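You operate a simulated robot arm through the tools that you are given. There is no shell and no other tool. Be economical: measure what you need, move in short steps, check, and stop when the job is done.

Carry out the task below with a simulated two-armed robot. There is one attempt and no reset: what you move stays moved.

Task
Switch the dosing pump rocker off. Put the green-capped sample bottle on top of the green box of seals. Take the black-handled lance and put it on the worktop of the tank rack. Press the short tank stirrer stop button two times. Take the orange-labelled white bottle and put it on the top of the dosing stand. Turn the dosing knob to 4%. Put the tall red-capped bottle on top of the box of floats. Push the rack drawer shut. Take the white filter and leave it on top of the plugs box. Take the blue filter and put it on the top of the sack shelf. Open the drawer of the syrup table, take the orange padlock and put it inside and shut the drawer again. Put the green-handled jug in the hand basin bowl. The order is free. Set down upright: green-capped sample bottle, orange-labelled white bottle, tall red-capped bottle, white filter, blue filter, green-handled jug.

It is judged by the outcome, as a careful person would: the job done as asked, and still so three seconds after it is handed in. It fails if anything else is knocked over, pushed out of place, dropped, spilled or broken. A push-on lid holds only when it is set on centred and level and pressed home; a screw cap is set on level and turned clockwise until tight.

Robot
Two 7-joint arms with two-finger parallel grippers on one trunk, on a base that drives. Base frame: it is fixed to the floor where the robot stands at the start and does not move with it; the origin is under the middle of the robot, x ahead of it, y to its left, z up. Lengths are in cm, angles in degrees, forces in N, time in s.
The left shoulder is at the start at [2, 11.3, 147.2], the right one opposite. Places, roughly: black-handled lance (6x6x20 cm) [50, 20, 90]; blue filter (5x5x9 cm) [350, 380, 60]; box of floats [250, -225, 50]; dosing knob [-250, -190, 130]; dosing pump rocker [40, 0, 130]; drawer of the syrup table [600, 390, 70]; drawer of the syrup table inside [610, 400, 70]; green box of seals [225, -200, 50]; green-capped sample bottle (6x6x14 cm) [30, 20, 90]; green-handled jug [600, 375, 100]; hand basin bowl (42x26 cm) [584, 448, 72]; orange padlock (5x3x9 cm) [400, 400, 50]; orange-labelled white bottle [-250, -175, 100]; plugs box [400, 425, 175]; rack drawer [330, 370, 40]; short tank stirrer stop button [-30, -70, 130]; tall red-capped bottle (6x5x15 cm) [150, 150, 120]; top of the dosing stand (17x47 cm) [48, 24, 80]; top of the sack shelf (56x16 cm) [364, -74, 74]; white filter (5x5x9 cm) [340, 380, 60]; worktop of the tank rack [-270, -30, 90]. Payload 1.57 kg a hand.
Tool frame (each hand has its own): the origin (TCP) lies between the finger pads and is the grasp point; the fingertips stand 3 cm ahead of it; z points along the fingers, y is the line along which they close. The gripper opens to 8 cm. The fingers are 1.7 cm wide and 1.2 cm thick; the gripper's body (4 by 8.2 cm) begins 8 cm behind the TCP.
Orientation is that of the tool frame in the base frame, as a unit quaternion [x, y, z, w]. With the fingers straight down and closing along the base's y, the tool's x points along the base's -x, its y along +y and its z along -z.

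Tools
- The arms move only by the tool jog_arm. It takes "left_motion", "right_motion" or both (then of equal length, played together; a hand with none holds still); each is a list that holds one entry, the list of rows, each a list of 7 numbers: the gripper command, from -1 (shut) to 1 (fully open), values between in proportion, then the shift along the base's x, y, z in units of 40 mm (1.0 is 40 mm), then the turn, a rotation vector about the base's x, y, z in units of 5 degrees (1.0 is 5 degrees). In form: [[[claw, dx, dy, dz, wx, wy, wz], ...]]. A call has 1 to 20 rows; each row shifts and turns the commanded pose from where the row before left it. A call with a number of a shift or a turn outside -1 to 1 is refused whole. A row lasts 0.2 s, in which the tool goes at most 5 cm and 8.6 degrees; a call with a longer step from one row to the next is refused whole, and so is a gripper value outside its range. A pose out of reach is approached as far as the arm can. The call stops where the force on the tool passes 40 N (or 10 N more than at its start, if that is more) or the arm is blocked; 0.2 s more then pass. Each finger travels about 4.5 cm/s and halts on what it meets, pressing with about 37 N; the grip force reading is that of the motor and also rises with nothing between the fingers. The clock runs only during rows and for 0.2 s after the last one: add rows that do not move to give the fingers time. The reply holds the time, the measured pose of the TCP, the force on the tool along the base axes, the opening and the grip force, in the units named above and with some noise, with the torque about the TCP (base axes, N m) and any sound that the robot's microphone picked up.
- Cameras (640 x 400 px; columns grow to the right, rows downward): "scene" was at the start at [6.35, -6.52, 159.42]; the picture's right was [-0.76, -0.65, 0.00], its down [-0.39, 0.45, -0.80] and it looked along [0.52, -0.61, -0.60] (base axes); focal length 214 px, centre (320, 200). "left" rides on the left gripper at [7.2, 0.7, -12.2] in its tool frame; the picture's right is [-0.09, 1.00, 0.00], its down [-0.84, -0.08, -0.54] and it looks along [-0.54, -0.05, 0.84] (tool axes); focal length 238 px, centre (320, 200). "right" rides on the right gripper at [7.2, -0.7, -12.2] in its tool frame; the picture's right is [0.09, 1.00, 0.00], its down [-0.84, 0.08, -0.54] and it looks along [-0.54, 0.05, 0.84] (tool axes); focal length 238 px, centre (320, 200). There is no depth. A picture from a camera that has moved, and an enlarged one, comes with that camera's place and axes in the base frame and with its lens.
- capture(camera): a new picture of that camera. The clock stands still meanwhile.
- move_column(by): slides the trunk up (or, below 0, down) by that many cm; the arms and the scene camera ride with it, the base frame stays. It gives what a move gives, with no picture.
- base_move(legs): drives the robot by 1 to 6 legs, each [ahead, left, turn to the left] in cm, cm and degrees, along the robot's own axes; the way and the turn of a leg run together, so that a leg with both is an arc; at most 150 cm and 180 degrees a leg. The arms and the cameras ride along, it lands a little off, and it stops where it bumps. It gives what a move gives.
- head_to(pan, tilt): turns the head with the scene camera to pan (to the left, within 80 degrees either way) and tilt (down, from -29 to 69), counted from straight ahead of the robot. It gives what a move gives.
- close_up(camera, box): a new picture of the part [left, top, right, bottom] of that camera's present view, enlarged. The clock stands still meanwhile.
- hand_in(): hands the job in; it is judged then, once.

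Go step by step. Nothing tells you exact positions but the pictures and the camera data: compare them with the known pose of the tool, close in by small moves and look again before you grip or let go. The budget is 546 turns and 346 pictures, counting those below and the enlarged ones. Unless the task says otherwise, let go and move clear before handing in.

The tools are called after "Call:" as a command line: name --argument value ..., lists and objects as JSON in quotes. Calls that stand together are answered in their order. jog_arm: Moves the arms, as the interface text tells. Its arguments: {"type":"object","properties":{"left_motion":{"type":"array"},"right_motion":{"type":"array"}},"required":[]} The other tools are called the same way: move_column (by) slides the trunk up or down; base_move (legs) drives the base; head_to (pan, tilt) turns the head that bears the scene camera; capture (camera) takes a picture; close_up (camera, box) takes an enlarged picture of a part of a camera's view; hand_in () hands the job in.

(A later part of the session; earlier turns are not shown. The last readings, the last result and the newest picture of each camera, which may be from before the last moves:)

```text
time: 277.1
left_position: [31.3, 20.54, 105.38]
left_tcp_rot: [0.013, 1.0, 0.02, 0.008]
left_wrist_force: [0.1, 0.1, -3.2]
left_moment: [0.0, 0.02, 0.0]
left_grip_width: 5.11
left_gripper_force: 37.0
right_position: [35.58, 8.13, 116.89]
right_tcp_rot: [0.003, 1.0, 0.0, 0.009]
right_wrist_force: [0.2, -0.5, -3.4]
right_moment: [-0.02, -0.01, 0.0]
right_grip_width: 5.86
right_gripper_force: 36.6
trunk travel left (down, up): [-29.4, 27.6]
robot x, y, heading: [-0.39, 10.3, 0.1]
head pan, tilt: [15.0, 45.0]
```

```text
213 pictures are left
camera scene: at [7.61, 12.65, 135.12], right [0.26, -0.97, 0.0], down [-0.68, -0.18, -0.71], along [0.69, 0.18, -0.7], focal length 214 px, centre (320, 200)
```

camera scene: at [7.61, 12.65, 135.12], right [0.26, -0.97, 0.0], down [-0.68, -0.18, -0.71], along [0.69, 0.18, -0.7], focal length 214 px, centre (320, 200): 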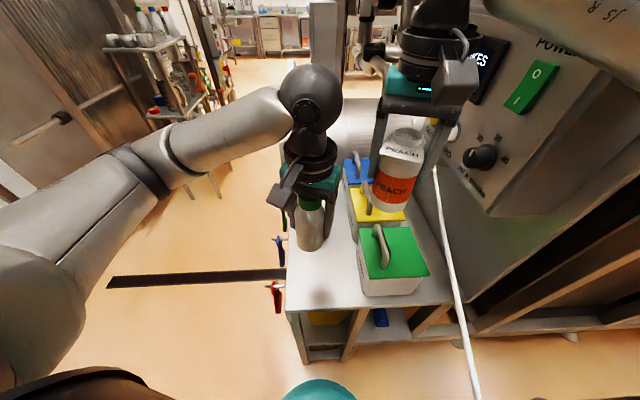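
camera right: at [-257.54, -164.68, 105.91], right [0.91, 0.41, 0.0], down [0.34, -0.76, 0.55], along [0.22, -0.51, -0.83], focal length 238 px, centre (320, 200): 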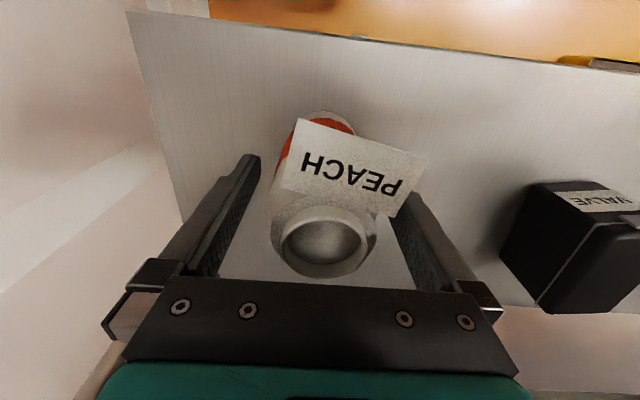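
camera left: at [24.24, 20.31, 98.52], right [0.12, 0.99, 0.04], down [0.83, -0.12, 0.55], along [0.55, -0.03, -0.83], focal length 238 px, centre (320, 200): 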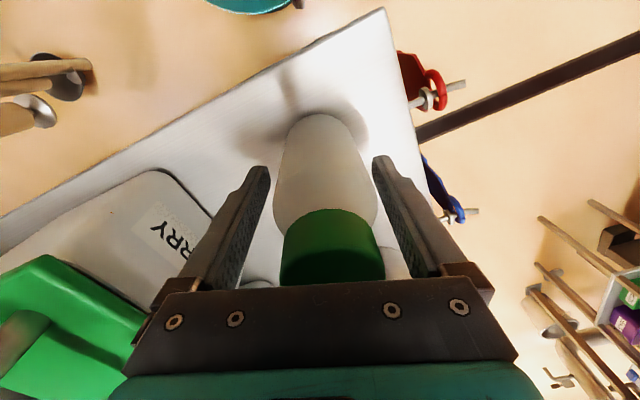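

Green bottle lifted. Now I shift the base left 13 cm to bring the white bottle over the freed spot.

Call:
base_move --legs '[[-2, 13, 0]]'

Call:
capture --camera "right"

Call:
capture --camera "scene"

```text
time: 278.4
left_position: [29.75, 33.92, 105.15]
left_tcp_rot: [0.01, 1.0, 0.019, 0.006]
left_wrist_force: [0.1, -0.3, -1.8]
left_moment: [-0.07, 0.01, -0.01]
left_grip_width: 5.11
left_gripper_force: 37.4
right_position: [34.24, 21.45, 116.67]
right_tcp_rot: [0.0, 1.0, -0.001, 0.007]
right_wrist_force: [0.4, -0.1, -2.3]
right_moment: [-0.02, -0.02, 0.01]
right_grip_width: 5.85
right_gripper_force: 36.9
trunk travel left (down, up): [-29.4, 27.6]
robot x, y, heading: [-2.29, 23.67, 0.5]
head pan, tilt: [15.0, 45.0]
```

```text
212 pictures are left
camera right: at [26.87, 20.72, 128.87], right [-0.09, 1.0, 0.0], down [0.83, 0.08, 0.55], along [0.55, 0.05, -0.83], focal length 238 px, centre (320, 200)
```

right: 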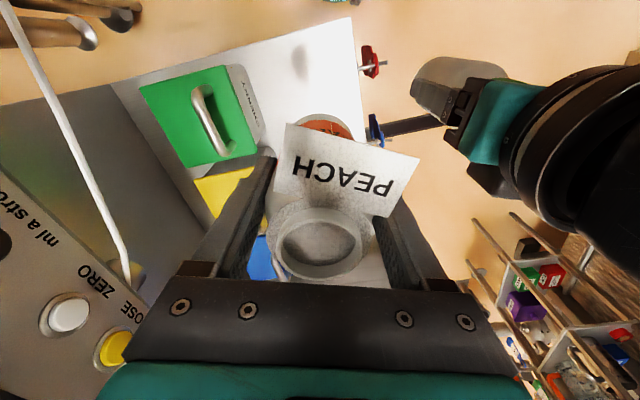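

```text
211 pictures are left
camera scene: at [6.13, 25.82, 135.09], right [0.26, -0.96, 0.0], down [-0.68, -0.19, -0.71], along [0.68, 0.19, -0.71], focal length 214 px, centre (320, 200)
```

scene: 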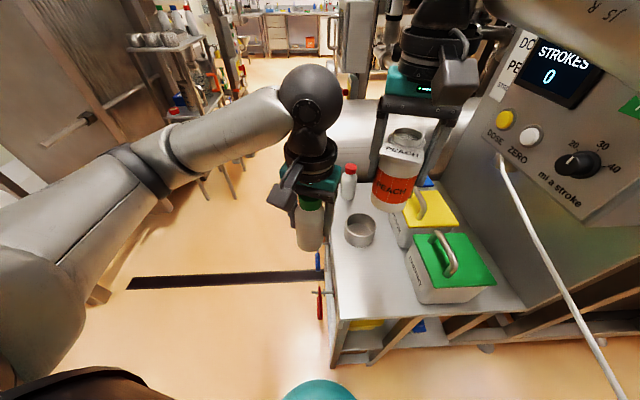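

I raise the left hand clear, then lower the white bottle.

Call:
jog_arm --left_motion '[[[-1, -0.3, 0.3, 0.8, 0, 0, 0], [-1, -0.3, 0.3, 0.8, 0, 0, 0], [-1, -0.3, 0.3, 0.8, 0, 0, 0], [-1, 0, 0.3, 0.8, 0, 0, 0], [-1, 0, 0, 0.8, 0, 0, 0], [-1, 0, 0, 0.8, 0, 0, 0], [-1, 0, 0, 0.8, 0, 0, 0]]]' --right_motion '[[[-1, -0.2, 0, -0.5, 0, 0, 0], [-1, -0.1, 0, -0.5, 0, 0, 0], [-1, 0, 0, -0.5, 0, 0, 0], [-1, 0, 0, 0, 0, 0, 0], [-1, 0, 0, 0, 0, 0, 0], [-1, 0, 0, 0, 0, 0, 0], [-1, 0, 0, 0, 0, 0, 0]]]'

Call:
move_column --by -20

Call:
capture --camera "scene"

```text
time: 280.1
left_position: [25.99, 38.78, 127.47]
left_tcp_rot: [0.009, 1.0, 0.02, 0.005]
left_wrist_force: [-0.3, -0.2, -1.3]
left_moment: [-0.02, -0.02, -0.01]
left_grip_width: 5.11
left_gripper_force: 36.6
right_position: [32.98, 21.23, 110.79]
right_tcp_rot: [0.0, 1.0, -0.001, 0.007]
right_wrist_force: [-1.1, -0.3, -3.1]
right_moment: [-0.01, 0.0, 0.04]
right_grip_width: 5.85
right_gripper_force: 36.8
trunk travel left (down, up): [-29.4, 27.6]
robot x, y, heading: [-2.44, 23.14, 0.4]
head pan, tilt: [15.0, 45.0]
```

```text
time: 282.2
left_position: [26.1, 38.75, 107.44]
left_tcp_rot: [0.01, 1.0, 0.02, 0.006]
left_wrist_force: [0.4, 0.7, -2.5]
left_moment: [-0.01, 0.0, 0.0]
left_grip_width: 5.11
left_gripper_force: 37.1
right_position: [33.04, 21.42, 90.79]
right_tcp_rot: [0.0, 1.0, 0.0, 0.007]
right_wrist_force: [-0.3, 0.8, -2.3]
right_moment: [0.01, 0.0, 0.01]
right_grip_width: 5.82
right_gripper_force: 37.1
trunk travel left (down, up): [-9.4, 47.6]
robot x, y, heading: [-2.12, 23.23, 0.3]
head pan, tilt: [15.0, 45.0]
```

```text
210 pictures are left
camera scene: at [6.13, 25.7, 115.1], right [0.26, -0.96, 0.0], down [-0.68, -0.19, -0.71], along [0.68, 0.19, -0.71], focal length 214 px, centre (320, 200)
```

scene: 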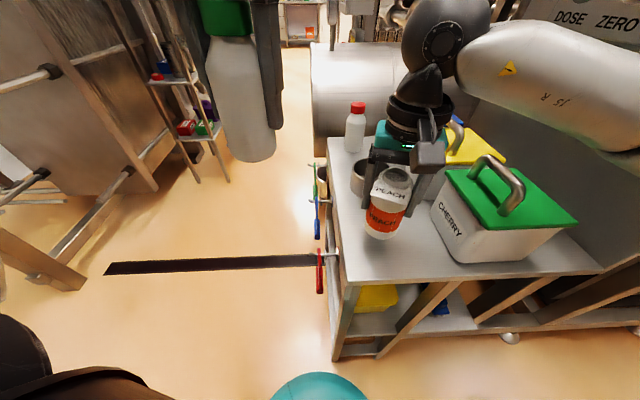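

Call:
move_column --by -5

Call:
jog_arm --right_motion '[[[-1, 0, 0, -0.06, 0, 0, 0], [-1, 0, 0, -0.06, 0, 0, 0], [-1, 0, 0, -0.06, 0, 0, 0], [-1, 0, 0, -0.06, 0, 0, 0]]]'

Call:
close_up --camera "scene" --box '[320, 90, 520, 300]'

```text
time: 283.1
left_position: [25.86, 38.74, 102.5]
left_tcp_rot: [0.009, 1.0, 0.02, 0.006]
left_wrist_force: [-0.8, 0.3, -2.9]
left_moment: [0.0, -0.01, -0.01]
left_grip_width: 5.1
left_gripper_force: 37.0
right_position: [32.95, 21.41, 86.02]
right_tcp_rot: [0.0, 1.0, 0.002, 0.01]
right_wrist_force: [1.7, 0.9, 26.2]
right_moment: [-0.27, -0.46, -0.06]
right_grip_width: 5.88
right_gripper_force: 36.8
trunk travel left (down, up): [-4.4, 52.6]
robot x, y, heading: [-2.43, 23.09, 0.7]
head pan, tilt: [15.0, 45.0]
```

```text
time: 283.7
left_position: [26.01, 38.79, 102.47]
left_tcp_rot: [0.009, 1.0, 0.021, 0.005]
left_wrist_force: [-0.1, 0.2, -2.5]
left_moment: [0.02, -0.01, 0.01]
left_grip_width: 5.1
left_gripper_force: 37.4
right_position: [33.1, 21.34, 85.9]
right_tcp_rot: [-0.001, 1.0, 0.004, 0.012]
right_wrist_force: [-3.7, -0.6, 10.6]
right_moment: [-0.33, 0.3, -0.09]
right_grip_width: 5.87
right_gripper_force: 36.6
trunk travel left (down, up): [-4.4, 52.6]
robot x, y, heading: [-3.11, 23.45, 0.2]
head pan, tilt: [15.0, 45.0]
stopped in row 2 (right hand): the force on the tool passed its limit at 42 N (the readings are from after the stop); the commanded pose is now the measured one
```

```text
1.90 times, centred on (420, 195) of scene
camera zoom: at [6.06, 25.71, 110.07], right [0.26, -0.96, 0.0], down [-0.68, -0.19, -0.71], along [0.68, 0.19, -0.71], focal length 408 px, centre (130, 210)
```

zoom: 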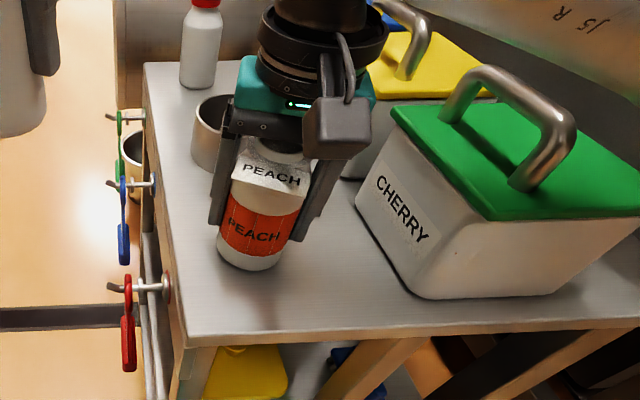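

The bottle stands on the table. I open and lift away.

Call:
jog_arm --right_motion '[[[0.0, 0, 0, 0, 0, 0, 0], [0.6, 0, 0, 0, 0, 0, 0], [0.9, 0, 0, 0, 0, 0, 0], [0.9, 0, 0, 0, 0, 0, 0]]]'

Call:
move_column --by 16

Call:
capture --camera "scene"

```text
time: 284.7
left_position: [26.03, 38.79, 102.47]
left_tcp_rot: [0.01, 1.0, 0.02, 0.006]
left_wrist_force: [-0.2, -0.2, -2.2]
left_moment: [0.0, 0.03, 0.02]
left_grip_width: 5.13
left_gripper_force: 36.8
right_position: [33.12, 21.35, 85.79]
right_tcp_rot: [0.0, 1.0, 0.003, 0.011]
right_wrist_force: [0.0, -0.3, -0.1]
right_moment: [-0.02, -0.02, -0.01]
right_grip_width: 7.56
right_gripper_force: 0.1
trunk travel left (down, up): [-4.4, 52.6]
robot x, y, heading: [-2.46, 23.44, 0.3]
head pan, tilt: [15.0, 45.0]
```

```text
time: 286.6
left_position: [26.11, 38.72, 118.42]
left_tcp_rot: [0.01, 1.0, 0.02, 0.007]
left_wrist_force: [0.2, 0.3, -3.0]
left_moment: [-0.01, -0.04, -0.03]
left_grip_width: 5.12
left_gripper_force: 36.5
right_position: [33.08, 21.31, 101.71]
right_tcp_rot: [-0.002, 1.0, 0.003, 0.01]
right_wrist_force: [0.2, 0.0, 0.5]
right_moment: [-0.02, 0.02, -0.04]
right_grip_width: 7.6
right_gripper_force: 0.1
trunk travel left (down, up): [-20.4, 36.6]
robot x, y, heading: [-2.53, 23.45, 0.6]
head pan, tilt: [15.0, 45.0]
```

```text
208 pictures are left
camera scene: at [6.14, 25.71, 126.09], right [0.26, -0.96, 0.0], down [-0.68, -0.19, -0.71], along [0.68, 0.19, -0.71], focal length 214 px, centre (320, 200)
```

scene: 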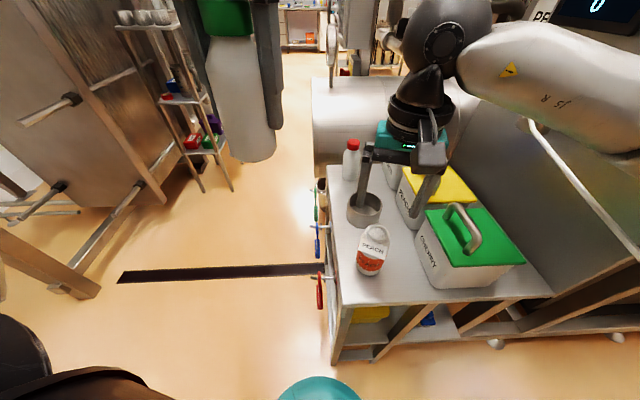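

The white bottle stands upright on the dosing stand. I raise the trunk, back off, and drive toward the shelf rack with the red-capped bottle.

Call:
move_column --by 18

Call:
base_move --legs '[[-14, 0, 0], [0, 60, 0], [60, 0, 0]]'

Call:
head_to --pan 25 --tilt 20

Call:
capture --camera "scene"

```text
time: 288.6
left_position: [26.18, 38.82, 136.4]
left_tcp_rot: [0.009, 1.0, 0.02, 0.006]
left_wrist_force: [0.5, 0.1, -1.6]
left_moment: [0.0, 0.01, -0.01]
left_grip_width: 5.11
left_gripper_force: 36.8
right_position: [33.09, 21.25, 119.8]
right_tcp_rot: [-0.001, 1.0, 0.003, 0.009]
right_wrist_force: [0.3, 0.1, 1.1]
right_moment: [0.03, -0.01, 0.03]
right_grip_width: 7.59
right_gripper_force: 0.0
trunk travel left (down, up): [-38.4, 18.6]
robot x, y, heading: [-2.35, 23.52, 0.4]
head pan, tilt: [15.0, 45.0]
```

```text
time: 295.9
left_position: [71.5, 99.69, 136.51]
left_tcp_rot: [0.006, 1.0, 0.02, 0.006]
left_wrist_force: [-0.7, 0.1, -1.5]
left_moment: [0.0, 0.03, 0.0]
left_grip_width: 5.08
left_gripper_force: 36.6
right_position: [78.69, 82.27, 119.8]
right_tcp_rot: [-0.004, 1.0, 0.003, 0.01]
right_wrist_force: [-0.4, -1.2, 0.2]
right_moment: [0.0, 0.02, 0.01]
right_grip_width: 7.6
right_gripper_force: 0.2
trunk travel left (down, up): [-38.4, 18.6]
robot x, y, heading: [43.27, 84.04, 0.6]
head pan, tilt: [15.0, 45.0]
```

```text
time: 296.7
left_position: [71.42, 99.76, 136.46]
left_tcp_rot: [0.006, 1.0, 0.02, 0.006]
left_wrist_force: [-0.8, -0.8, -0.6]
left_moment: [0.02, 0.01, -0.01]
left_grip_width: 5.1
left_gripper_force: 37.1
right_position: [78.79, 82.35, 119.83]
right_tcp_rot: [-0.004, 1.0, 0.003, 0.01]
right_wrist_force: [0.0, 0.6, -0.1]
right_moment: [-0.03, -0.03, 0.02]
right_grip_width: 7.6
right_gripper_force: 0.0
trunk travel left (down, up): [-38.4, 18.6]
robot x, y, heading: [43.3, 84.61, 0.5]
head pan, tilt: [25.0, 20.0]
```

```text
207 pictures are left
camera scene: at [52.2, 88.37, 147.95], right [0.43, -0.9, 0.0], down [-0.31, -0.15, -0.94], along [0.85, 0.41, -0.34], focal length 214 px, centre (320, 200)
```

scene: 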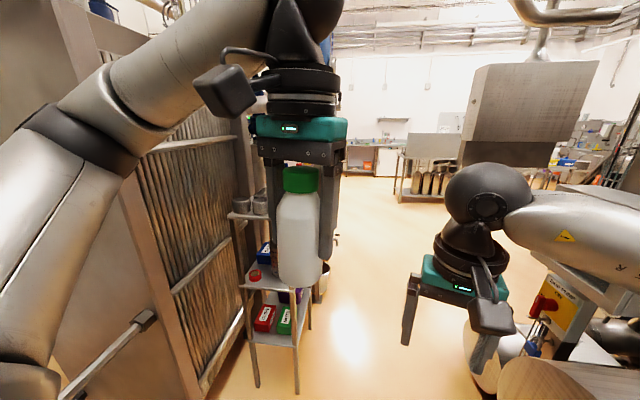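

I drive on alongside the rack and turn to face it (heading 90).

Call:
base_move --legs '[[92, 8, 0], [0, 0, 80]]'

Call:
head_to --pan 0 --tilt 20

Call:
capture --camera "scene"

```text
time: 304.9
left_position: [122.57, 123.66, 136.46]
left_tcp_rot: [-0.639, 0.769, 0.019, -0.008]
left_wrist_force: [-0.2, -0.2, -2.0]
left_moment: [-0.02, -0.01, -0.01]
left_grip_width: 5.12
left_gripper_force: 36.9
right_position: [140.98, 127.9, 119.72]
right_tcp_rot: [-0.646, 0.763, 0.009, 0.007]
right_wrist_force: [1.2, -0.3, 0.3]
right_moment: [0.0, -0.02, -0.03]
right_grip_width: 7.58
right_gripper_force: 0.0
trunk travel left (down, up): [-38.4, 18.6]
robot x, y, heading: [133.15, 93.13, 80.9]
head pan, tilt: [25.0, 20.0]
```

```text
time: 305.8
left_position: [122.63, 123.8, 136.47]
left_tcp_rot: [-0.639, 0.769, 0.02, -0.007]
left_wrist_force: [-0.3, -0.4, -2.2]
left_moment: [-0.02, -0.01, 0.02]
left_grip_width: 5.11
left_gripper_force: 37.0
right_position: [140.98, 127.9, 119.84]
right_tcp_rot: [-0.647, 0.762, 0.01, 0.006]
right_wrist_force: [1.0, 0.3, -0.1]
right_moment: [-0.03, -0.04, -0.03]
right_grip_width: 7.6
right_gripper_force: 0.0
trunk travel left (down, up): [-38.4, 18.6]
robot x, y, heading: [133.45, 93.23, 80.9]
head pan, tilt: [0.0, 20.0]
```

```text
206 pictures are left
camera scene: at [134.34, 103.46, 147.96], right [0.99, -0.16, 0.0], down [-0.05, -0.34, -0.94], along [0.15, 0.93, -0.34], focal length 214 px, centre (320, 200)
```

scene: 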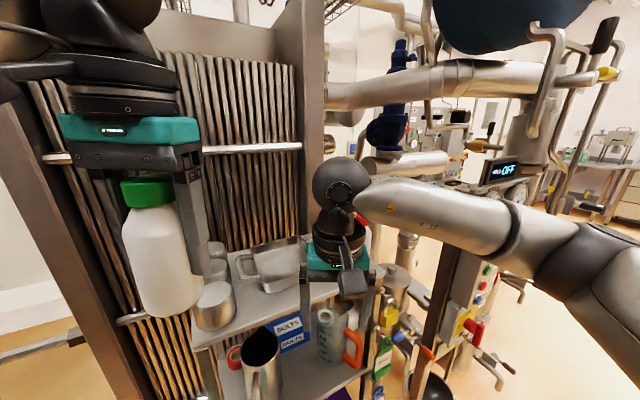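

The hands are close above the top shelf items; I raise the trunk and back off a bit to look.

Call:
move_column --by 12

Call:
base_move --legs '[[-20, 0, 9]]'

Call:
head_to --pan 0 --tilt 30

Call:
capture --camera "scene"

Call:
capture --camera "right"

```text
time: 307.3
left_position: [122.64, 123.68, 148.48]
left_tcp_rot: [-0.639, 0.769, 0.019, -0.008]
left_wrist_force: [-0.4, 0.3, -2.0]
left_moment: [0.02, -0.03, 0.05]
left_grip_width: 5.12
left_gripper_force: 36.7
right_position: [140.92, 127.92, 131.75]
right_tcp_rot: [-0.646, 0.763, 0.008, 0.007]
right_wrist_force: [-0.4, 0.0, -0.8]
right_moment: [0.01, 0.05, -0.02]
right_grip_width: 7.6
right_gripper_force: 0.1
trunk travel left (down, up): [-50.4, 6.6]
robot x, y, heading: [133.53, 93.03, 81.2]
head pan, tilt: [0.0, 20.0]
```

```text
time: 308.6
left_position: [117.88, 108.44, 148.65]
left_tcp_rot: [-0.68, 0.733, 0.02, -0.008]
left_wrist_force: [-0.3, -1.6, -2.0]
left_moment: [0.08, 0.01, 0.02]
left_grip_width: 5.11
left_gripper_force: 36.7
right_position: [135.7, 114.63, 131.9]
right_tcp_rot: [-0.688, 0.726, 0.011, 0.007]
right_wrist_force: [0.4, -0.9, -0.1]
right_moment: [0.1, -0.02, 0.06]
right_grip_width: 7.6
right_gripper_force: 0.1
trunk travel left (down, up): [-50.4, 6.6]
robot x, y, heading: [131.19, 79.86, 87.3]
head pan, tilt: [0.0, 20.0]
stopped in leg 1: the robot was blocked; the commanded pose is now the measured one
```

```text
time: 309.4
left_position: [117.92, 109.19, 148.33]
left_tcp_rot: [-0.681, 0.732, 0.018, -0.01]
left_wrist_force: [-0.3, 0.8, -1.6]
left_moment: [-0.04, 0.0, 0.03]
left_grip_width: 5.12
left_gripper_force: 36.9
right_position: [135.73, 115.31, 131.65]
right_tcp_rot: [-0.687, 0.727, 0.009, 0.006]
right_wrist_force: [0.7, 0.9, -0.4]
right_moment: [0.02, 0.03, -0.01]
right_grip_width: 7.61
right_gripper_force: 0.0
trunk travel left (down, up): [-50.4, 6.6]
robot x, y, heading: [131.24, 80.23, 87.1]
head pan, tilt: [0.0, 30.0]
```

```text
205 pictures are left
camera scene: at [131.76, 90.1, 158.35], right [1.0, -0.05, 0.0], down [-0.03, -0.5, -0.87], along [0.04, 0.86, -0.5], focal length 214 px, centre (320, 200)
```

scene: 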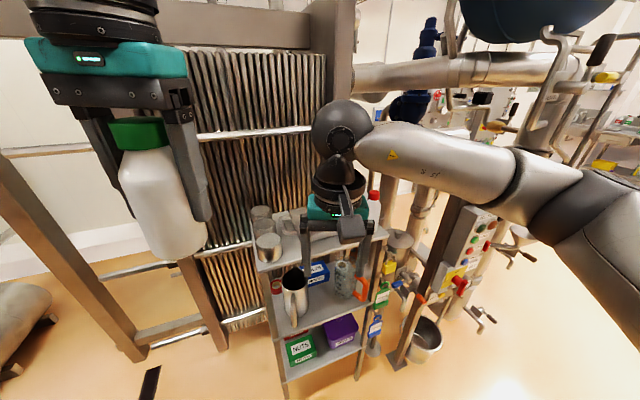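

```text
204 pictures are left
camera right: at [136.14, 107.85, 143.84], right [-1.0, -0.04, 0.0], down [-0.03, 0.83, 0.56], along [-0.02, 0.56, -0.83], focal length 238 px, centre (320, 200)
```

right: 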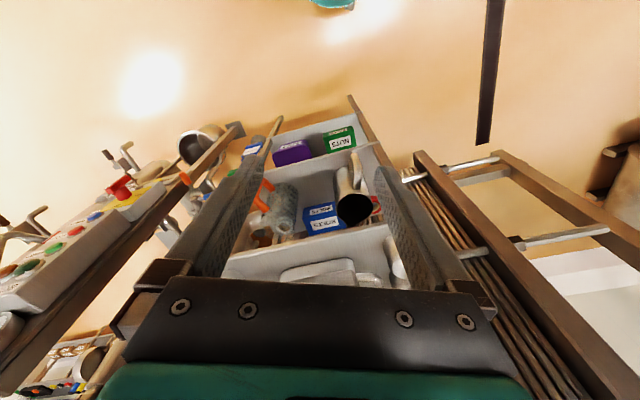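

The red cap is at about [153,153] on the top shelf. I move right 12 and ahead 30.

Call:
base_move --legs '[[0, -12, 3], [28, 0, 0]]'

Call:
capture --camera "scene"

Call:
capture --camera "right"

```text
time: 312.2
left_position: [128.09, 136.86, 148.33]
left_tcp_rot: [-0.701, 0.713, 0.017, -0.012]
left_wrist_force: [0.3, -0.2, -2.7]
left_moment: [0.0, -0.02, -0.02]
left_grip_width: 5.13
left_gripper_force: 37.2
right_position: [145.36, 143.91, 131.78]
right_tcp_rot: [0.708, -0.706, -0.008, -0.005]
right_wrist_force: [-0.1, -0.1, 0.6]
right_moment: [-0.02, 0.0, -0.02]
right_grip_width: 7.6
right_gripper_force: 0.1
trunk travel left (down, up): [-50.4, 6.6]
robot x, y, heading: [143.47, 108.09, 90.5]
head pan, tilt: [0.0, 30.0]
```

```text
203 pictures are left
camera scene: at [143.03, 118.55, 158.35], right [1.0, 0.01, 0.0], down [0.0, -0.5, -0.87], along [-0.01, 0.87, -0.5], focal length 214 px, centre (320, 200)
```

scene: 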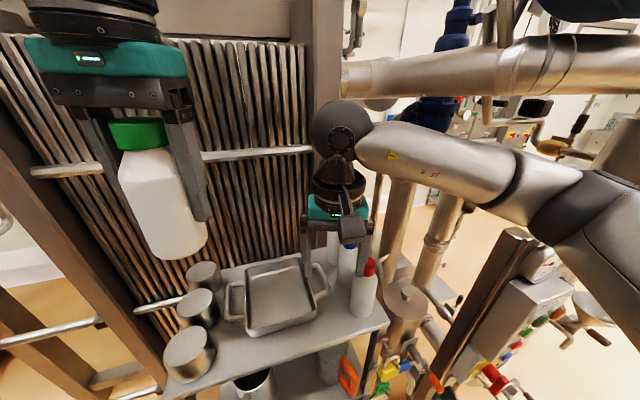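

```text
202 pictures are left
camera right: at [146.33, 136.52, 143.86], right [-1.0, -0.1, 0.0], down [-0.08, 0.83, 0.56], along [-0.06, 0.56, -0.83], focal length 238 px, centre (320, 200)
```

right: 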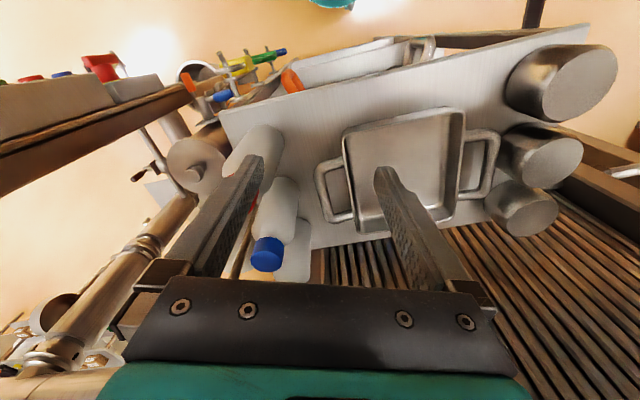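

The red-capped bottle stands at about [152.4,148.9], shelf z 111, top 126. I move above it.

Call:
jog_arm --right_motion '[[[1, 0.6, 0.4, 0.3, 0, 0, 0], [1, 0.6, 0.4, 0, 0, 0, 0], [1, 0.55, 0.45, 0, 0, 0, 0], [1, 0, 0, 0, 0, 0, 0]]]'

Call:
capture --camera "right"

Call:
capture --camera "scene"

```text
time: 313.2
left_position: [128.03, 136.85, 148.42]
left_tcp_rot: [-0.701, 0.713, 0.018, -0.011]
left_wrist_force: [-0.1, 0.7, -1.5]
left_moment: [0.0, -0.02, 0.03]
left_grip_width: 5.09
left_gripper_force: 37.0
right_position: [152.67, 149.17, 133.12]
right_tcp_rot: [0.708, -0.706, -0.009, -0.006]
right_wrist_force: [-0.4, -0.6, -0.1]
right_moment: [-0.01, -0.04, 0.01]
right_grip_width: 8.02
right_gripper_force: 0.1
trunk travel left (down, up): [-50.4, 6.6]
robot x, y, heading: [143.49, 108.61, 90.5]
head pan, tilt: [0.0, 30.0]
```

```text
201 pictures are left
camera right: at [153.58, 141.73, 145.29], right [-1.0, -0.1, 0.0], down [-0.08, 0.83, 0.56], along [-0.06, 0.56, -0.83], focal length 238 px, centre (320, 200)
```

right: 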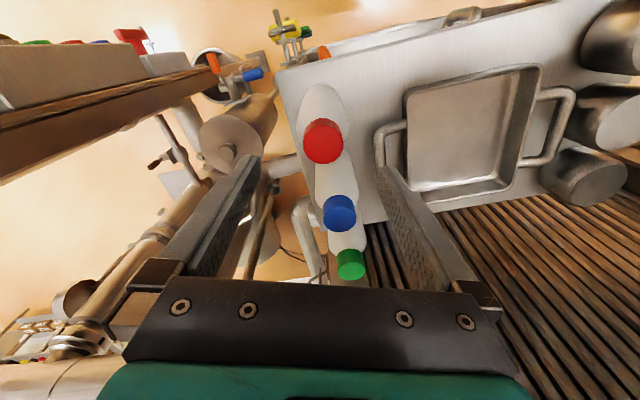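

```text
200 pictures are left
camera scene: at [142.97, 118.5, 158.36], right [1.0, 0.01, 0.0], down [0.0, -0.5, -0.87], along [-0.01, 0.87, -0.5], focal length 214 px, centre (320, 200)
```

scene: 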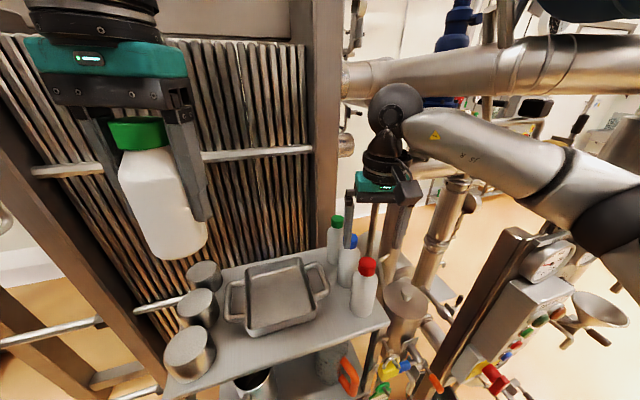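

Aligned over the red cap. I lower the right hand with the arm and grip.

Call:
jog_arm --right_motion '[[[0.85, -0.05, -0.08, -0.7, 0, 0, 0], [0.85, 0, 0, -0.7, 0, 0, 0], [0.85, 0, 0, -0.7, 0, 0, 0], [0.85, 0, 0, -0.7, 0, 0, 0], [0.85, 0, 0, -0.5, 0, 0, 0], [0.85, 0, 0, 0, 0, 0, 0]]]'

Call:
capture --camera "right"

Call:
capture --camera "scene"

```text
time: 314.6
left_position: [128.0, 136.83, 148.5]
left_tcp_rot: [-0.701, 0.713, 0.018, -0.011]
left_wrist_force: [-0.6, 0.2, -2.3]
left_moment: [0.01, 0.02, -0.01]
left_grip_width: 5.11
left_gripper_force: 36.5
right_position: [152.08, 148.71, 119.64]
right_tcp_rot: [0.709, -0.705, -0.01, -0.005]
right_wrist_force: [-0.4, -0.5, 0.1]
right_moment: [0.01, 0.01, 0.01]
right_grip_width: 7.4
right_gripper_force: 0.2
trunk travel left (down, up): [-50.4, 6.6]
robot x, y, heading: [143.35, 108.57, 90.4]
head pan, tilt: [0.0, 30.0]
```

```text
199 pictures are left
camera right: at [152.99, 141.25, 131.75], right [-1.0, -0.1, 0.0], down [-0.08, 0.83, 0.56], along [-0.06, 0.56, -0.83], focal length 238 px, centre (320, 200)
```

right: 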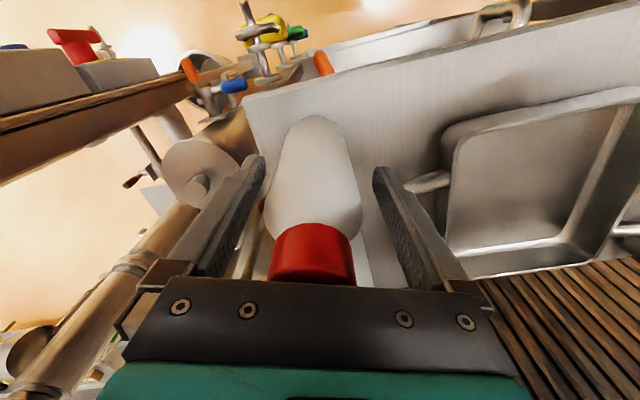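

```text
198 pictures are left
camera scene: at [143.03, 118.5, 158.36], right [1.0, 0.01, 0.0], down [0.0, -0.5, -0.87], along [-0.01, 0.87, -0.5], focal length 214 px, centre (320, 200)
```

scene: 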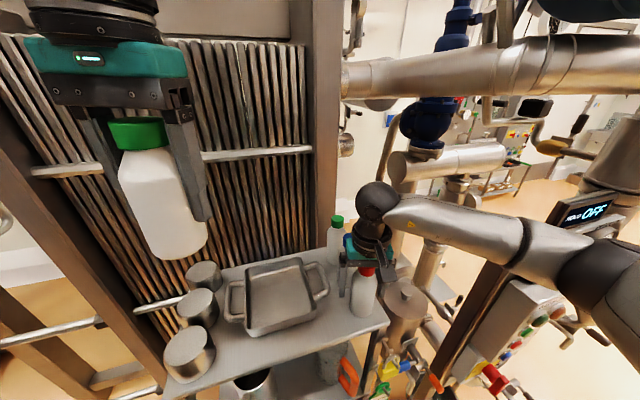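

Gripping and lifting.

Call:
jog_arm --right_motion '[[[-1, 0, 0, 0, 0, 0, 0], [-1, 0, 0, 0, 0, 0, 0], [-1, 0, 0, 0, 0, 0, 0], [-1, 0, 0, 0, 0, 0, 0], [-1, 0, 0, 0.3, 0, 0, 0], [-1, 0, 0, 0.6, 0, 0, 0], [-1, 0, 0, 0.8, 0, 0, 0], [-1, 0, 0, 0.8, 0, 0, 0], [-1, 0, 0, 0.8, 0, 0, 0], [-1, 0, 0, 0.8, 0, 0, 0], [-1, 0, 0, 0.8, 0, 0, 0]]]'

Call:
capture --camera "scene"

```text
time: 317.0
left_position: [127.97, 136.81, 148.41]
left_tcp_rot: [-0.701, 0.713, 0.017, -0.011]
left_wrist_force: [-0.1, -0.3, -2.9]
left_moment: [-0.01, 0.0, -0.01]
left_grip_width: 5.1
left_gripper_force: 36.9
right_position: [152.2, 148.51, 139.41]
right_tcp_rot: [0.708, -0.706, -0.008, -0.005]
right_wrist_force: [-0.2, -0.1, -2.2]
right_moment: [0.0, -0.02, 0.01]
right_grip_width: 5.11
right_gripper_force: 37.2
trunk travel left (down, up): [-50.4, 6.6]
robot x, y, heading: [143.43, 108.12, 90.6]
head pan, tilt: [0.0, 30.0]
```

```text
197 pictures are left
camera scene: at [143.01, 118.49, 158.36], right [1.0, 0.01, 0.0], down [0.0, -0.5, -0.87], along [-0.01, 0.87, -0.5], focal length 214 px, centre (320, 200)
```

scene: 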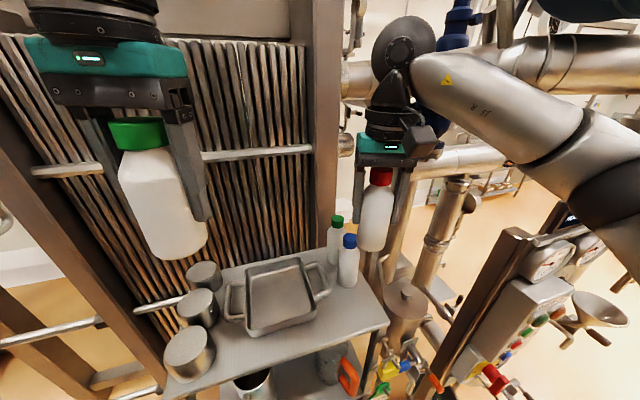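

Both bottles held. I back off, turn to heading 0 and look for the way to the boxes at [225..250,-200..-225].

Call:
base_move --legs '[[-18, 0, 0], [0, 0, -90]]'

Call:
head_to --pan 0 --tilt 20

Call:
capture --camera "scene"

Call:
head_to --pan -55 --tilt 20

Call:
capture --camera "scene"

```text
time: 322.4
left_position: [172.4, 104.77, 148.43]
left_tcp_rot: [0.02, 1.0, 0.02, 0.005]
left_wrist_force: [0.5, -0.8, -1.9]
left_moment: [0.01, 0.0, 0.03]
left_grip_width: 5.1
left_gripper_force: 37.1
right_position: [183.61, 80.2, 139.33]
right_tcp_rot: [0.012, 1.0, 0.003, 0.01]
right_wrist_force: [0.0, -0.2, -1.6]
right_moment: [0.02, 0.03, 0.01]
right_grip_width: 5.1
right_gripper_force: 36.7
trunk travel left (down, up): [-50.4, 6.6]
robot x, y, heading: [143.64, 90.42, -0.9]
head pan, tilt: [0.0, 30.0]
```

```text
time: 323.1
left_position: [172.47, 104.75, 148.37]
left_tcp_rot: [0.02, 1.0, 0.021, 0.004]
left_wrist_force: [-0.5, -0.3, -1.9]
left_moment: [0.02, -0.03, 0.04]
left_grip_width: 5.1
left_gripper_force: 37.2
right_position: [183.58, 79.99, 139.33]
right_tcp_rot: [0.012, 1.0, 0.002, 0.009]
right_wrist_force: [0.2, 0.0, -1.5]
right_moment: [-0.02, 0.02, -0.01]
right_grip_width: 5.12
right_gripper_force: 37.4
trunk travel left (down, up): [-50.4, 6.6]
robot x, y, heading: [143.72, 90.44, -1.2]
head pan, tilt: [0.0, 20.0]
```

```text
196 pictures are left
camera scene: at [153.62, 90.04, 159.96], right [-0.02, -1.0, 0.0], down [-0.34, 0.01, -0.94], along [0.94, -0.02, -0.34], focal length 214 px, centre (320, 200)
```

scene: 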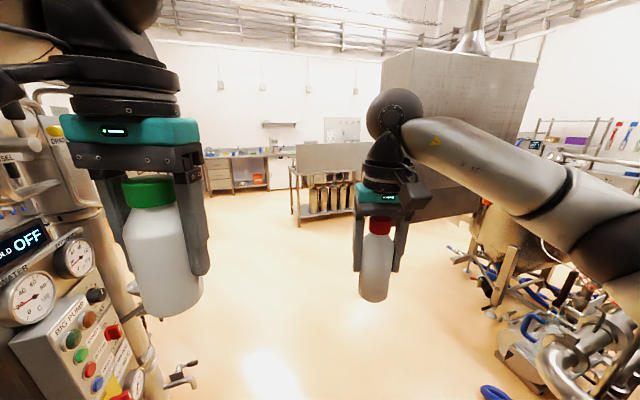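

```text
time: 324.4
left_position: [172.34, 104.76, 148.4]
left_tcp_rot: [0.021, 1.0, 0.02, 0.005]
left_wrist_force: [-0.1, -0.2, -1.6]
left_moment: [-0.02, -0.01, -0.05]
left_grip_width: 5.12
left_gripper_force: 37.1
right_position: [183.61, 80.12, 139.47]
right_tcp_rot: [0.012, 1.0, 0.003, 0.01]
right_wrist_force: [-0.8, -0.2, -1.5]
right_moment: [0.02, -0.01, 0.0]
right_grip_width: 5.12
right_gripper_force: 36.9
trunk travel left (down, up): [-50.4, 6.6]
robot x, y, heading: [143.61, 89.85, -0.9]
head pan, tilt: [-55.0, 20.0]
```

```text
195 pictures are left
camera scene: at [149.52, 82.48, 159.96], right [-0.83, -0.56, 0.0], down [-0.19, 0.28, -0.94], along [0.53, -0.78, -0.34], focal length 214 px, centre (320, 200)
```

scene: 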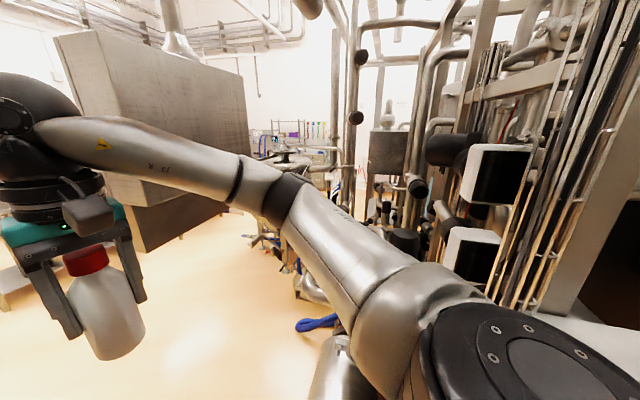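

The skid is on the right and a control panel on the left; I go diagonally ahead-right between them.

Call:
base_move --legs '[[14, -10, 1], [60, -8, 0]]'

Call:
head_to --pan -60 --tilt 20

Call:
capture --camera "scene"

Call:
head_to --pan -15 --tilt 20

Call:
capture --camera "scene"

```text
time: 327.8
left_position: [220.8, 88.62, 149.12]
left_tcp_rot: [0.02, 0.999, 0.025, 0.014]
left_wrist_force: [-0.8, -0.2, -1.9]
left_moment: [0.05, -0.12, 0.01]
left_grip_width: 5.13
left_gripper_force: 36.4
right_position: [225.86, 66.5, 140.19]
right_tcp_rot: [-0.16, 0.981, -0.032, 0.106]
right_wrist_force: [1.3, 7.9, -5.3]
right_moment: [0.13, 0.07, 0.11]
right_grip_width: 5.11
right_gripper_force: 36.8
trunk travel left (down, up): [-50.4, 6.6]
robot x, y, heading: [194.65, 74.66, -0.8]
head pan, tilt: [-55.0, 20.0]
stopped in leg 2: the robot was blocked; the commanded pose is now the measured one
```

```text
time: 328.5
left_position: [220.77, 88.59, 149.12]
left_tcp_rot: [0.018, 0.999, 0.026, 0.016]
left_wrist_force: [-0.2, 0.3, -2.0]
left_moment: [0.0, 0.0, 0.01]
left_grip_width: 5.1
left_gripper_force: 37.0
right_position: [225.79, 66.49, 140.26]
right_tcp_rot: [-0.162, 0.981, -0.032, 0.105]
right_wrist_force: [-1.4, 10.9, -7.8]
right_moment: [0.26, 0.03, -0.02]
right_grip_width: 5.12
right_gripper_force: 37.3
trunk travel left (down, up): [-50.4, 6.6]
robot x, y, heading: [194.96, 74.64, -0.8]
head pan, tilt: [-60.0, 20.0]
```

```text
194 pictures are left
camera scene: at [196.99, 65.69, 159.98], right [-0.87, -0.49, -0.02], down [-0.15, 0.31, -0.94], along [0.47, -0.82, -0.34], focal length 214 px, centre (320, 200)
```

scene: 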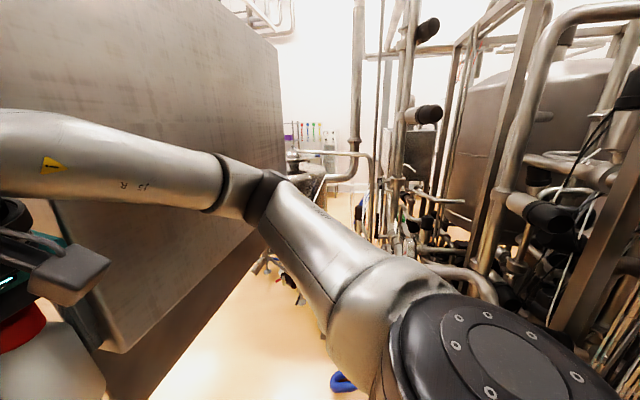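

```text
time: 329.6
left_position: [220.79, 88.64, 149.1]
left_tcp_rot: [0.018, 0.999, 0.025, 0.016]
left_wrist_force: [0.0, 0.4, -2.8]
left_moment: [-0.01, 0.01, 0.0]
left_grip_width: 5.13
left_gripper_force: 37.2
right_position: [225.86, 66.48, 140.23]
right_tcp_rot: [-0.162, 0.981, -0.033, 0.104]
right_wrist_force: [-2.8, 5.7, -4.3]
right_moment: [0.22, 0.07, -0.09]
right_grip_width: 5.13
right_gripper_force: 37.0
trunk travel left (down, up): [-50.4, 6.6]
robot x, y, heading: [195.39, 74.92, -0.5]
head pan, tilt: [-15.0, 20.0]
```

```text
193 pictures are left
camera scene: at [201.4, 71.29, 160.13], right [-0.27, -0.96, -0.01], down [-0.31, 0.1, -0.95], along [0.91, -0.25, -0.32], focal length 214 px, centre (320, 200)
```

scene: 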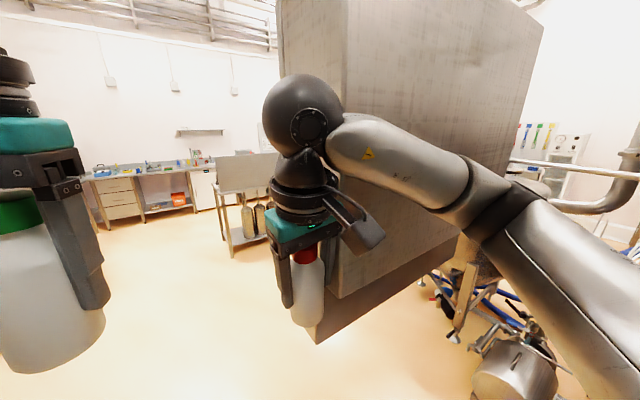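

The right forearm touched the big hood. I back off at once and turn to look down the gap toward -y.

Call:
base_move --legs '[[-18, 6, 0]]'

Call:
head_to --pan -50 --tilt 25

Call:
capture --camera "scene"

Call:
capture --camera "right"

```text
time: 331.1
left_position: [206.09, 96.07, 148.24]
left_tcp_rot: [0.018, 1.0, 0.02, 0.004]
left_wrist_force: [-0.7, -0.2, -1.3]
left_moment: [-0.01, -0.01, -0.01]
left_grip_width: 5.12
left_gripper_force: 37.2
right_position: [211.26, 73.77, 139.39]
right_tcp_rot: [-0.155, 0.984, -0.033, 0.085]
right_wrist_force: [0.0, -0.2, -2.3]
right_moment: [-0.03, 0.03, 0.02]
right_grip_width: 5.13
right_gripper_force: 36.9
trunk travel left (down, up): [-50.4, 6.6]
robot x, y, heading: [176.84, 81.3, -0.5]
head pan, tilt: [-15.0, 20.0]
```

```text
time: 332.2
left_position: [206.18, 95.95, 148.3]
left_tcp_rot: [0.019, 1.0, 0.021, 0.004]
left_wrist_force: [0.2, 0.0, -2.1]
left_moment: [0.0, -0.02, 0.01]
left_grip_width: 5.09
left_gripper_force: 37.3
right_position: [211.31, 73.85, 139.36]
right_tcp_rot: [-0.155, 0.984, -0.033, 0.086]
right_wrist_force: [1.0, 0.3, -2.5]
right_moment: [-0.01, -0.04, -0.03]
right_grip_width: 5.12
right_gripper_force: 37.0
trunk travel left (down, up): [-50.4, 6.6]
robot x, y, heading: [177.27, 81.14, -1.0]
head pan, tilt: [-50.0, 25.0]
```

```text
192 pictures are left
camera scene: at [183.87, 74.12, 159.16], right [-0.77, -0.63, 0.0], down [-0.27, 0.33, -0.91], along [0.58, -0.7, -0.42], focal length 214 px, centre (320, 200)
```

scene: 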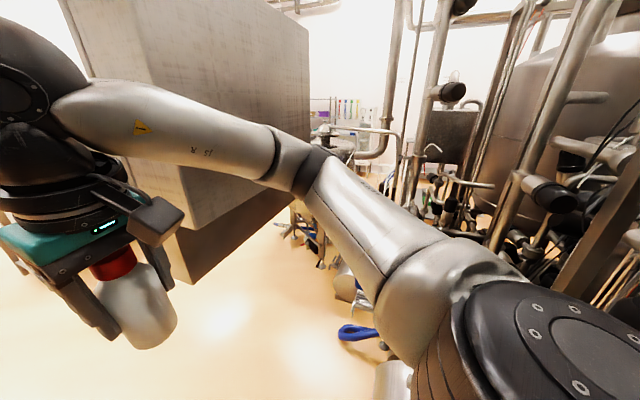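

```text
191 pictures are left
camera right: at [202.63, 71.37, 150.35], right [-0.38, 0.92, -0.11], down [0.66, 0.35, 0.66], along [0.64, 0.18, -0.75], focal length 238 px, centre (320, 200)
```

right: 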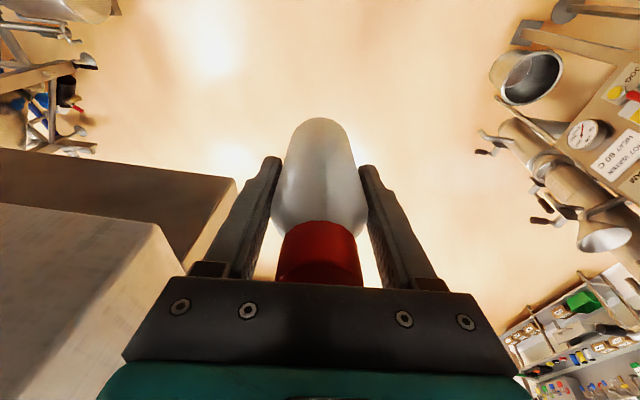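

I straighten the right hand's orientation and extend both hands forward to make the elbows narrower.

Call:
jog_arm --left_motion '[[[-1, 0.5, -0.1, 0, 0, 0, 0], [-1, 0.5, -0.1, 0, 0, 0, 0], [-1, 0.5, -0.1, 0, 0, 0, 0], [-1, 0.5, 0, 0, 0, 0, 0], [-1, 0.5, 0, 0, 0, 0, 0], [-1, 0.5, 0, 0, 0, 0, 0], [-1, 0.5, 0, 0, 0, 0, 0]]]' --right_motion '[[[-1, 0.4, 0.1, 0.1, 0.19, 0.5, -0.9], [-1, 0.4, 0.1, 0.1, 0.19, 0.5, -0.9], [-1, 0.4, 0.1, 0.1, 0.19, 0.5, -0.9], [-1, 0.4, 0, 0.1, 0.19, 0.5, -0.9], [-1, 0.4, 0, 0.1, 0, 0, 0], [-1, 0.4, 0, 0, 0, 0, 0], [-1, 0, 0, 0, 0, 0, 0]]]'

Call:
capture --camera "scene"

Call:
head_to --pan 60 --tilt 25

Call:
capture --camera "scene"

```text
time: 333.8
left_position: [220.23, 94.94, 148.38]
left_tcp_rot: [0.018, 1.0, 0.021, 0.003]
left_wrist_force: [-0.6, -0.3, -2.3]
left_moment: [0.01, 0.01, -0.01]
left_grip_width: 5.1
left_gripper_force: 36.8
right_position: [220.9, 75.01, 141.12]
right_tcp_rot: [0.001, 1.0, 0.0, -0.002]
right_wrist_force: [0.3, -0.8, -1.2]
right_moment: [-0.02, 0.03, 0.02]
right_grip_width: 5.11
right_gripper_force: 36.9
trunk travel left (down, up): [-50.4, 6.6]
robot x, y, heading: [177.43, 81.16, -0.7]
head pan, tilt: [-50.0, 25.0]
```

```text
190 pictures are left
camera scene: at [183.92, 74.07, 159.15], right [-0.77, -0.63, 0.0], down [-0.27, 0.33, -0.91], along [0.57, -0.7, -0.42], focal length 214 px, centre (320, 200)
```

scene: 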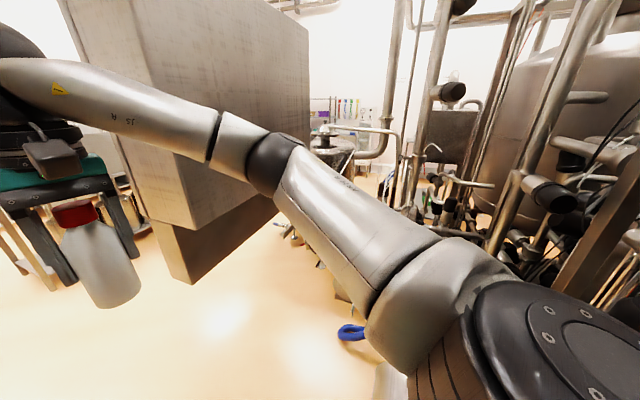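

```text
time: 335.6
left_position: [220.1, 94.82, 148.46]
left_tcp_rot: [0.016, 1.0, 0.021, 0.003]
left_wrist_force: [-0.5, -0.3, -2.7]
left_moment: [0.01, 0.03, 0.02]
left_grip_width: 5.11
left_gripper_force: 36.9
right_position: [220.96, 75.0, 141.21]
right_tcp_rot: [0.002, 1.0, -0.001, -0.002]
right_wrist_force: [0.8, 0.3, -1.7]
right_moment: [-0.01, -0.01, 0.0]
right_grip_width: 5.13
right_gripper_force: 36.5
trunk travel left (down, up): [-50.4, 6.6]
robot x, y, heading: [177.29, 80.67, -0.8]
head pan, tilt: [60.0, 25.0]
```

```text
189 pictures are left
camera scene: at [182.76, 89.15, 159.15], right [0.86, -0.51, 0.0], down [-0.22, -0.36, -0.91], along [0.46, 0.78, -0.42], focal length 214 px, centre (320, 200)
```

scene: 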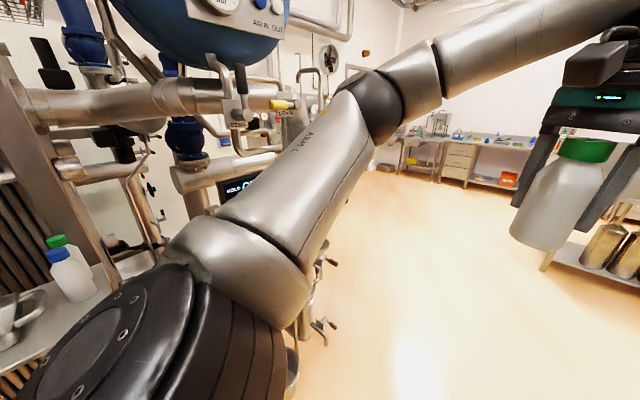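

Past the panel the floor opens to the left. I go diagonally left-ahead around the hood.

Call:
base_move --legs '[[10, 14, 1], [25, 25, 0], [90, 0, 0]]'

Call:
head_to --pan -60 --tilt 20

Call:
capture --camera "scene"

Call:
head_to --pan -15 --tilt 15

Call:
capture --camera "scene"

```text
time: 343.5
left_position: [348.44, 135.97, 148.46]
left_tcp_rot: [0.005, 1.0, 0.021, 0.004]
left_wrist_force: [0.7, 0.8, -2.5]
left_moment: [0.0, 0.01, 0.01]
left_grip_width: 5.09
left_gripper_force: 36.9
right_position: [349.71, 116.24, 141.33]
right_tcp_rot: [-0.012, 1.0, 0.0, -0.002]
right_wrist_force: [-0.7, -0.2, -2.4]
right_moment: [0.01, 0.04, -0.02]
right_grip_width: 5.12
right_gripper_force: 37.0
trunk travel left (down, up): [-50.4, 6.6]
robot x, y, heading: [306.08, 121.5, 1.1]
head pan, tilt: [60.0, 25.0]
```

```text
time: 345.5
left_position: [348.32, 135.98, 148.43]
left_tcp_rot: [0.004, 1.0, 0.021, 0.003]
left_wrist_force: [0.2, -0.3, -2.4]
left_moment: [-0.01, 0.02, -0.03]
left_grip_width: 5.1
left_gripper_force: 37.0
right_position: [349.64, 116.27, 141.29]
right_tcp_rot: [-0.012, 1.0, -0.001, -0.002]
right_wrist_force: [-0.1, -0.1, -2.4]
right_moment: [-0.03, 0.02, 0.0]
right_grip_width: 5.13
right_gripper_force: 36.8
trunk travel left (down, up): [-50.4, 6.6]
robot x, y, heading: [306.09, 121.26, 0.9]
head pan, tilt: [-60.0, 20.0]
```

```text
188 pictures are left
camera scene: at [311.48, 113.36, 159.96], right [-0.86, -0.51, 0.0], down [-0.18, 0.29, -0.94], along [0.48, -0.81, -0.34], focal length 214 px, centre (320, 200)
```

scene: 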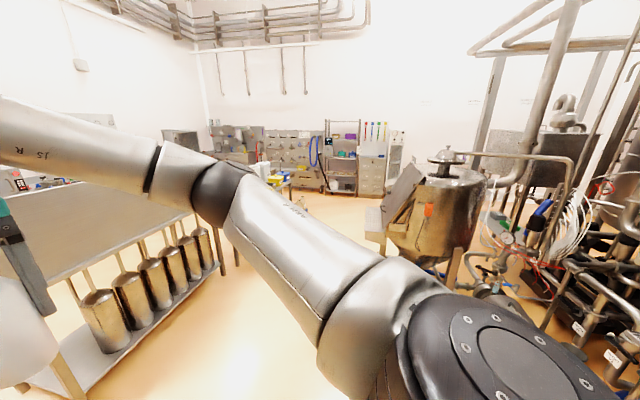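

```text
time: 346.6
left_position: [348.47, 135.91, 148.43]
left_tcp_rot: [0.005, 1.0, 0.022, 0.004]
left_wrist_force: [0.3, -0.7, -2.1]
left_moment: [-0.03, 0.01, -0.02]
left_grip_width: 5.1
left_gripper_force: 37.0
right_position: [349.61, 116.2, 141.23]
right_tcp_rot: [-0.011, 1.0, 0.0, -0.001]
right_wrist_force: [0.1, -0.5, -1.1]
right_moment: [0.02, 0.0, 0.02]
right_grip_width: 5.09
right_gripper_force: 36.6
trunk travel left (down, up): [-50.4, 6.6]
robot x, y, heading: [305.87, 121.48, 0.8]
head pan, tilt: [-15.0, 15.0]
```

```text
187 pictures are left
camera scene: at [315.76, 119.05, 160.77], right [-0.25, -0.97, 0.0], down [-0.25, 0.06, -0.97], along [0.94, -0.24, -0.26], focal length 214 px, centre (320, 200)
```

scene: 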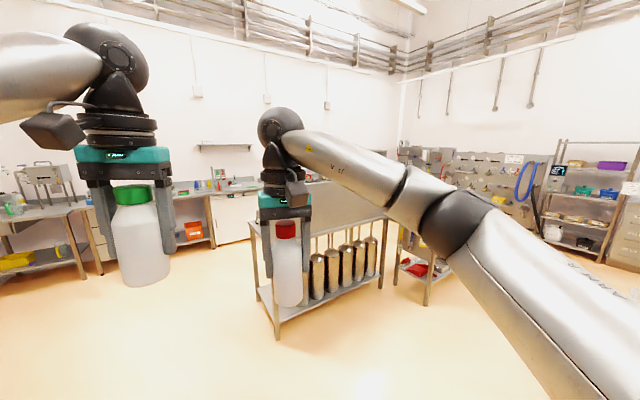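

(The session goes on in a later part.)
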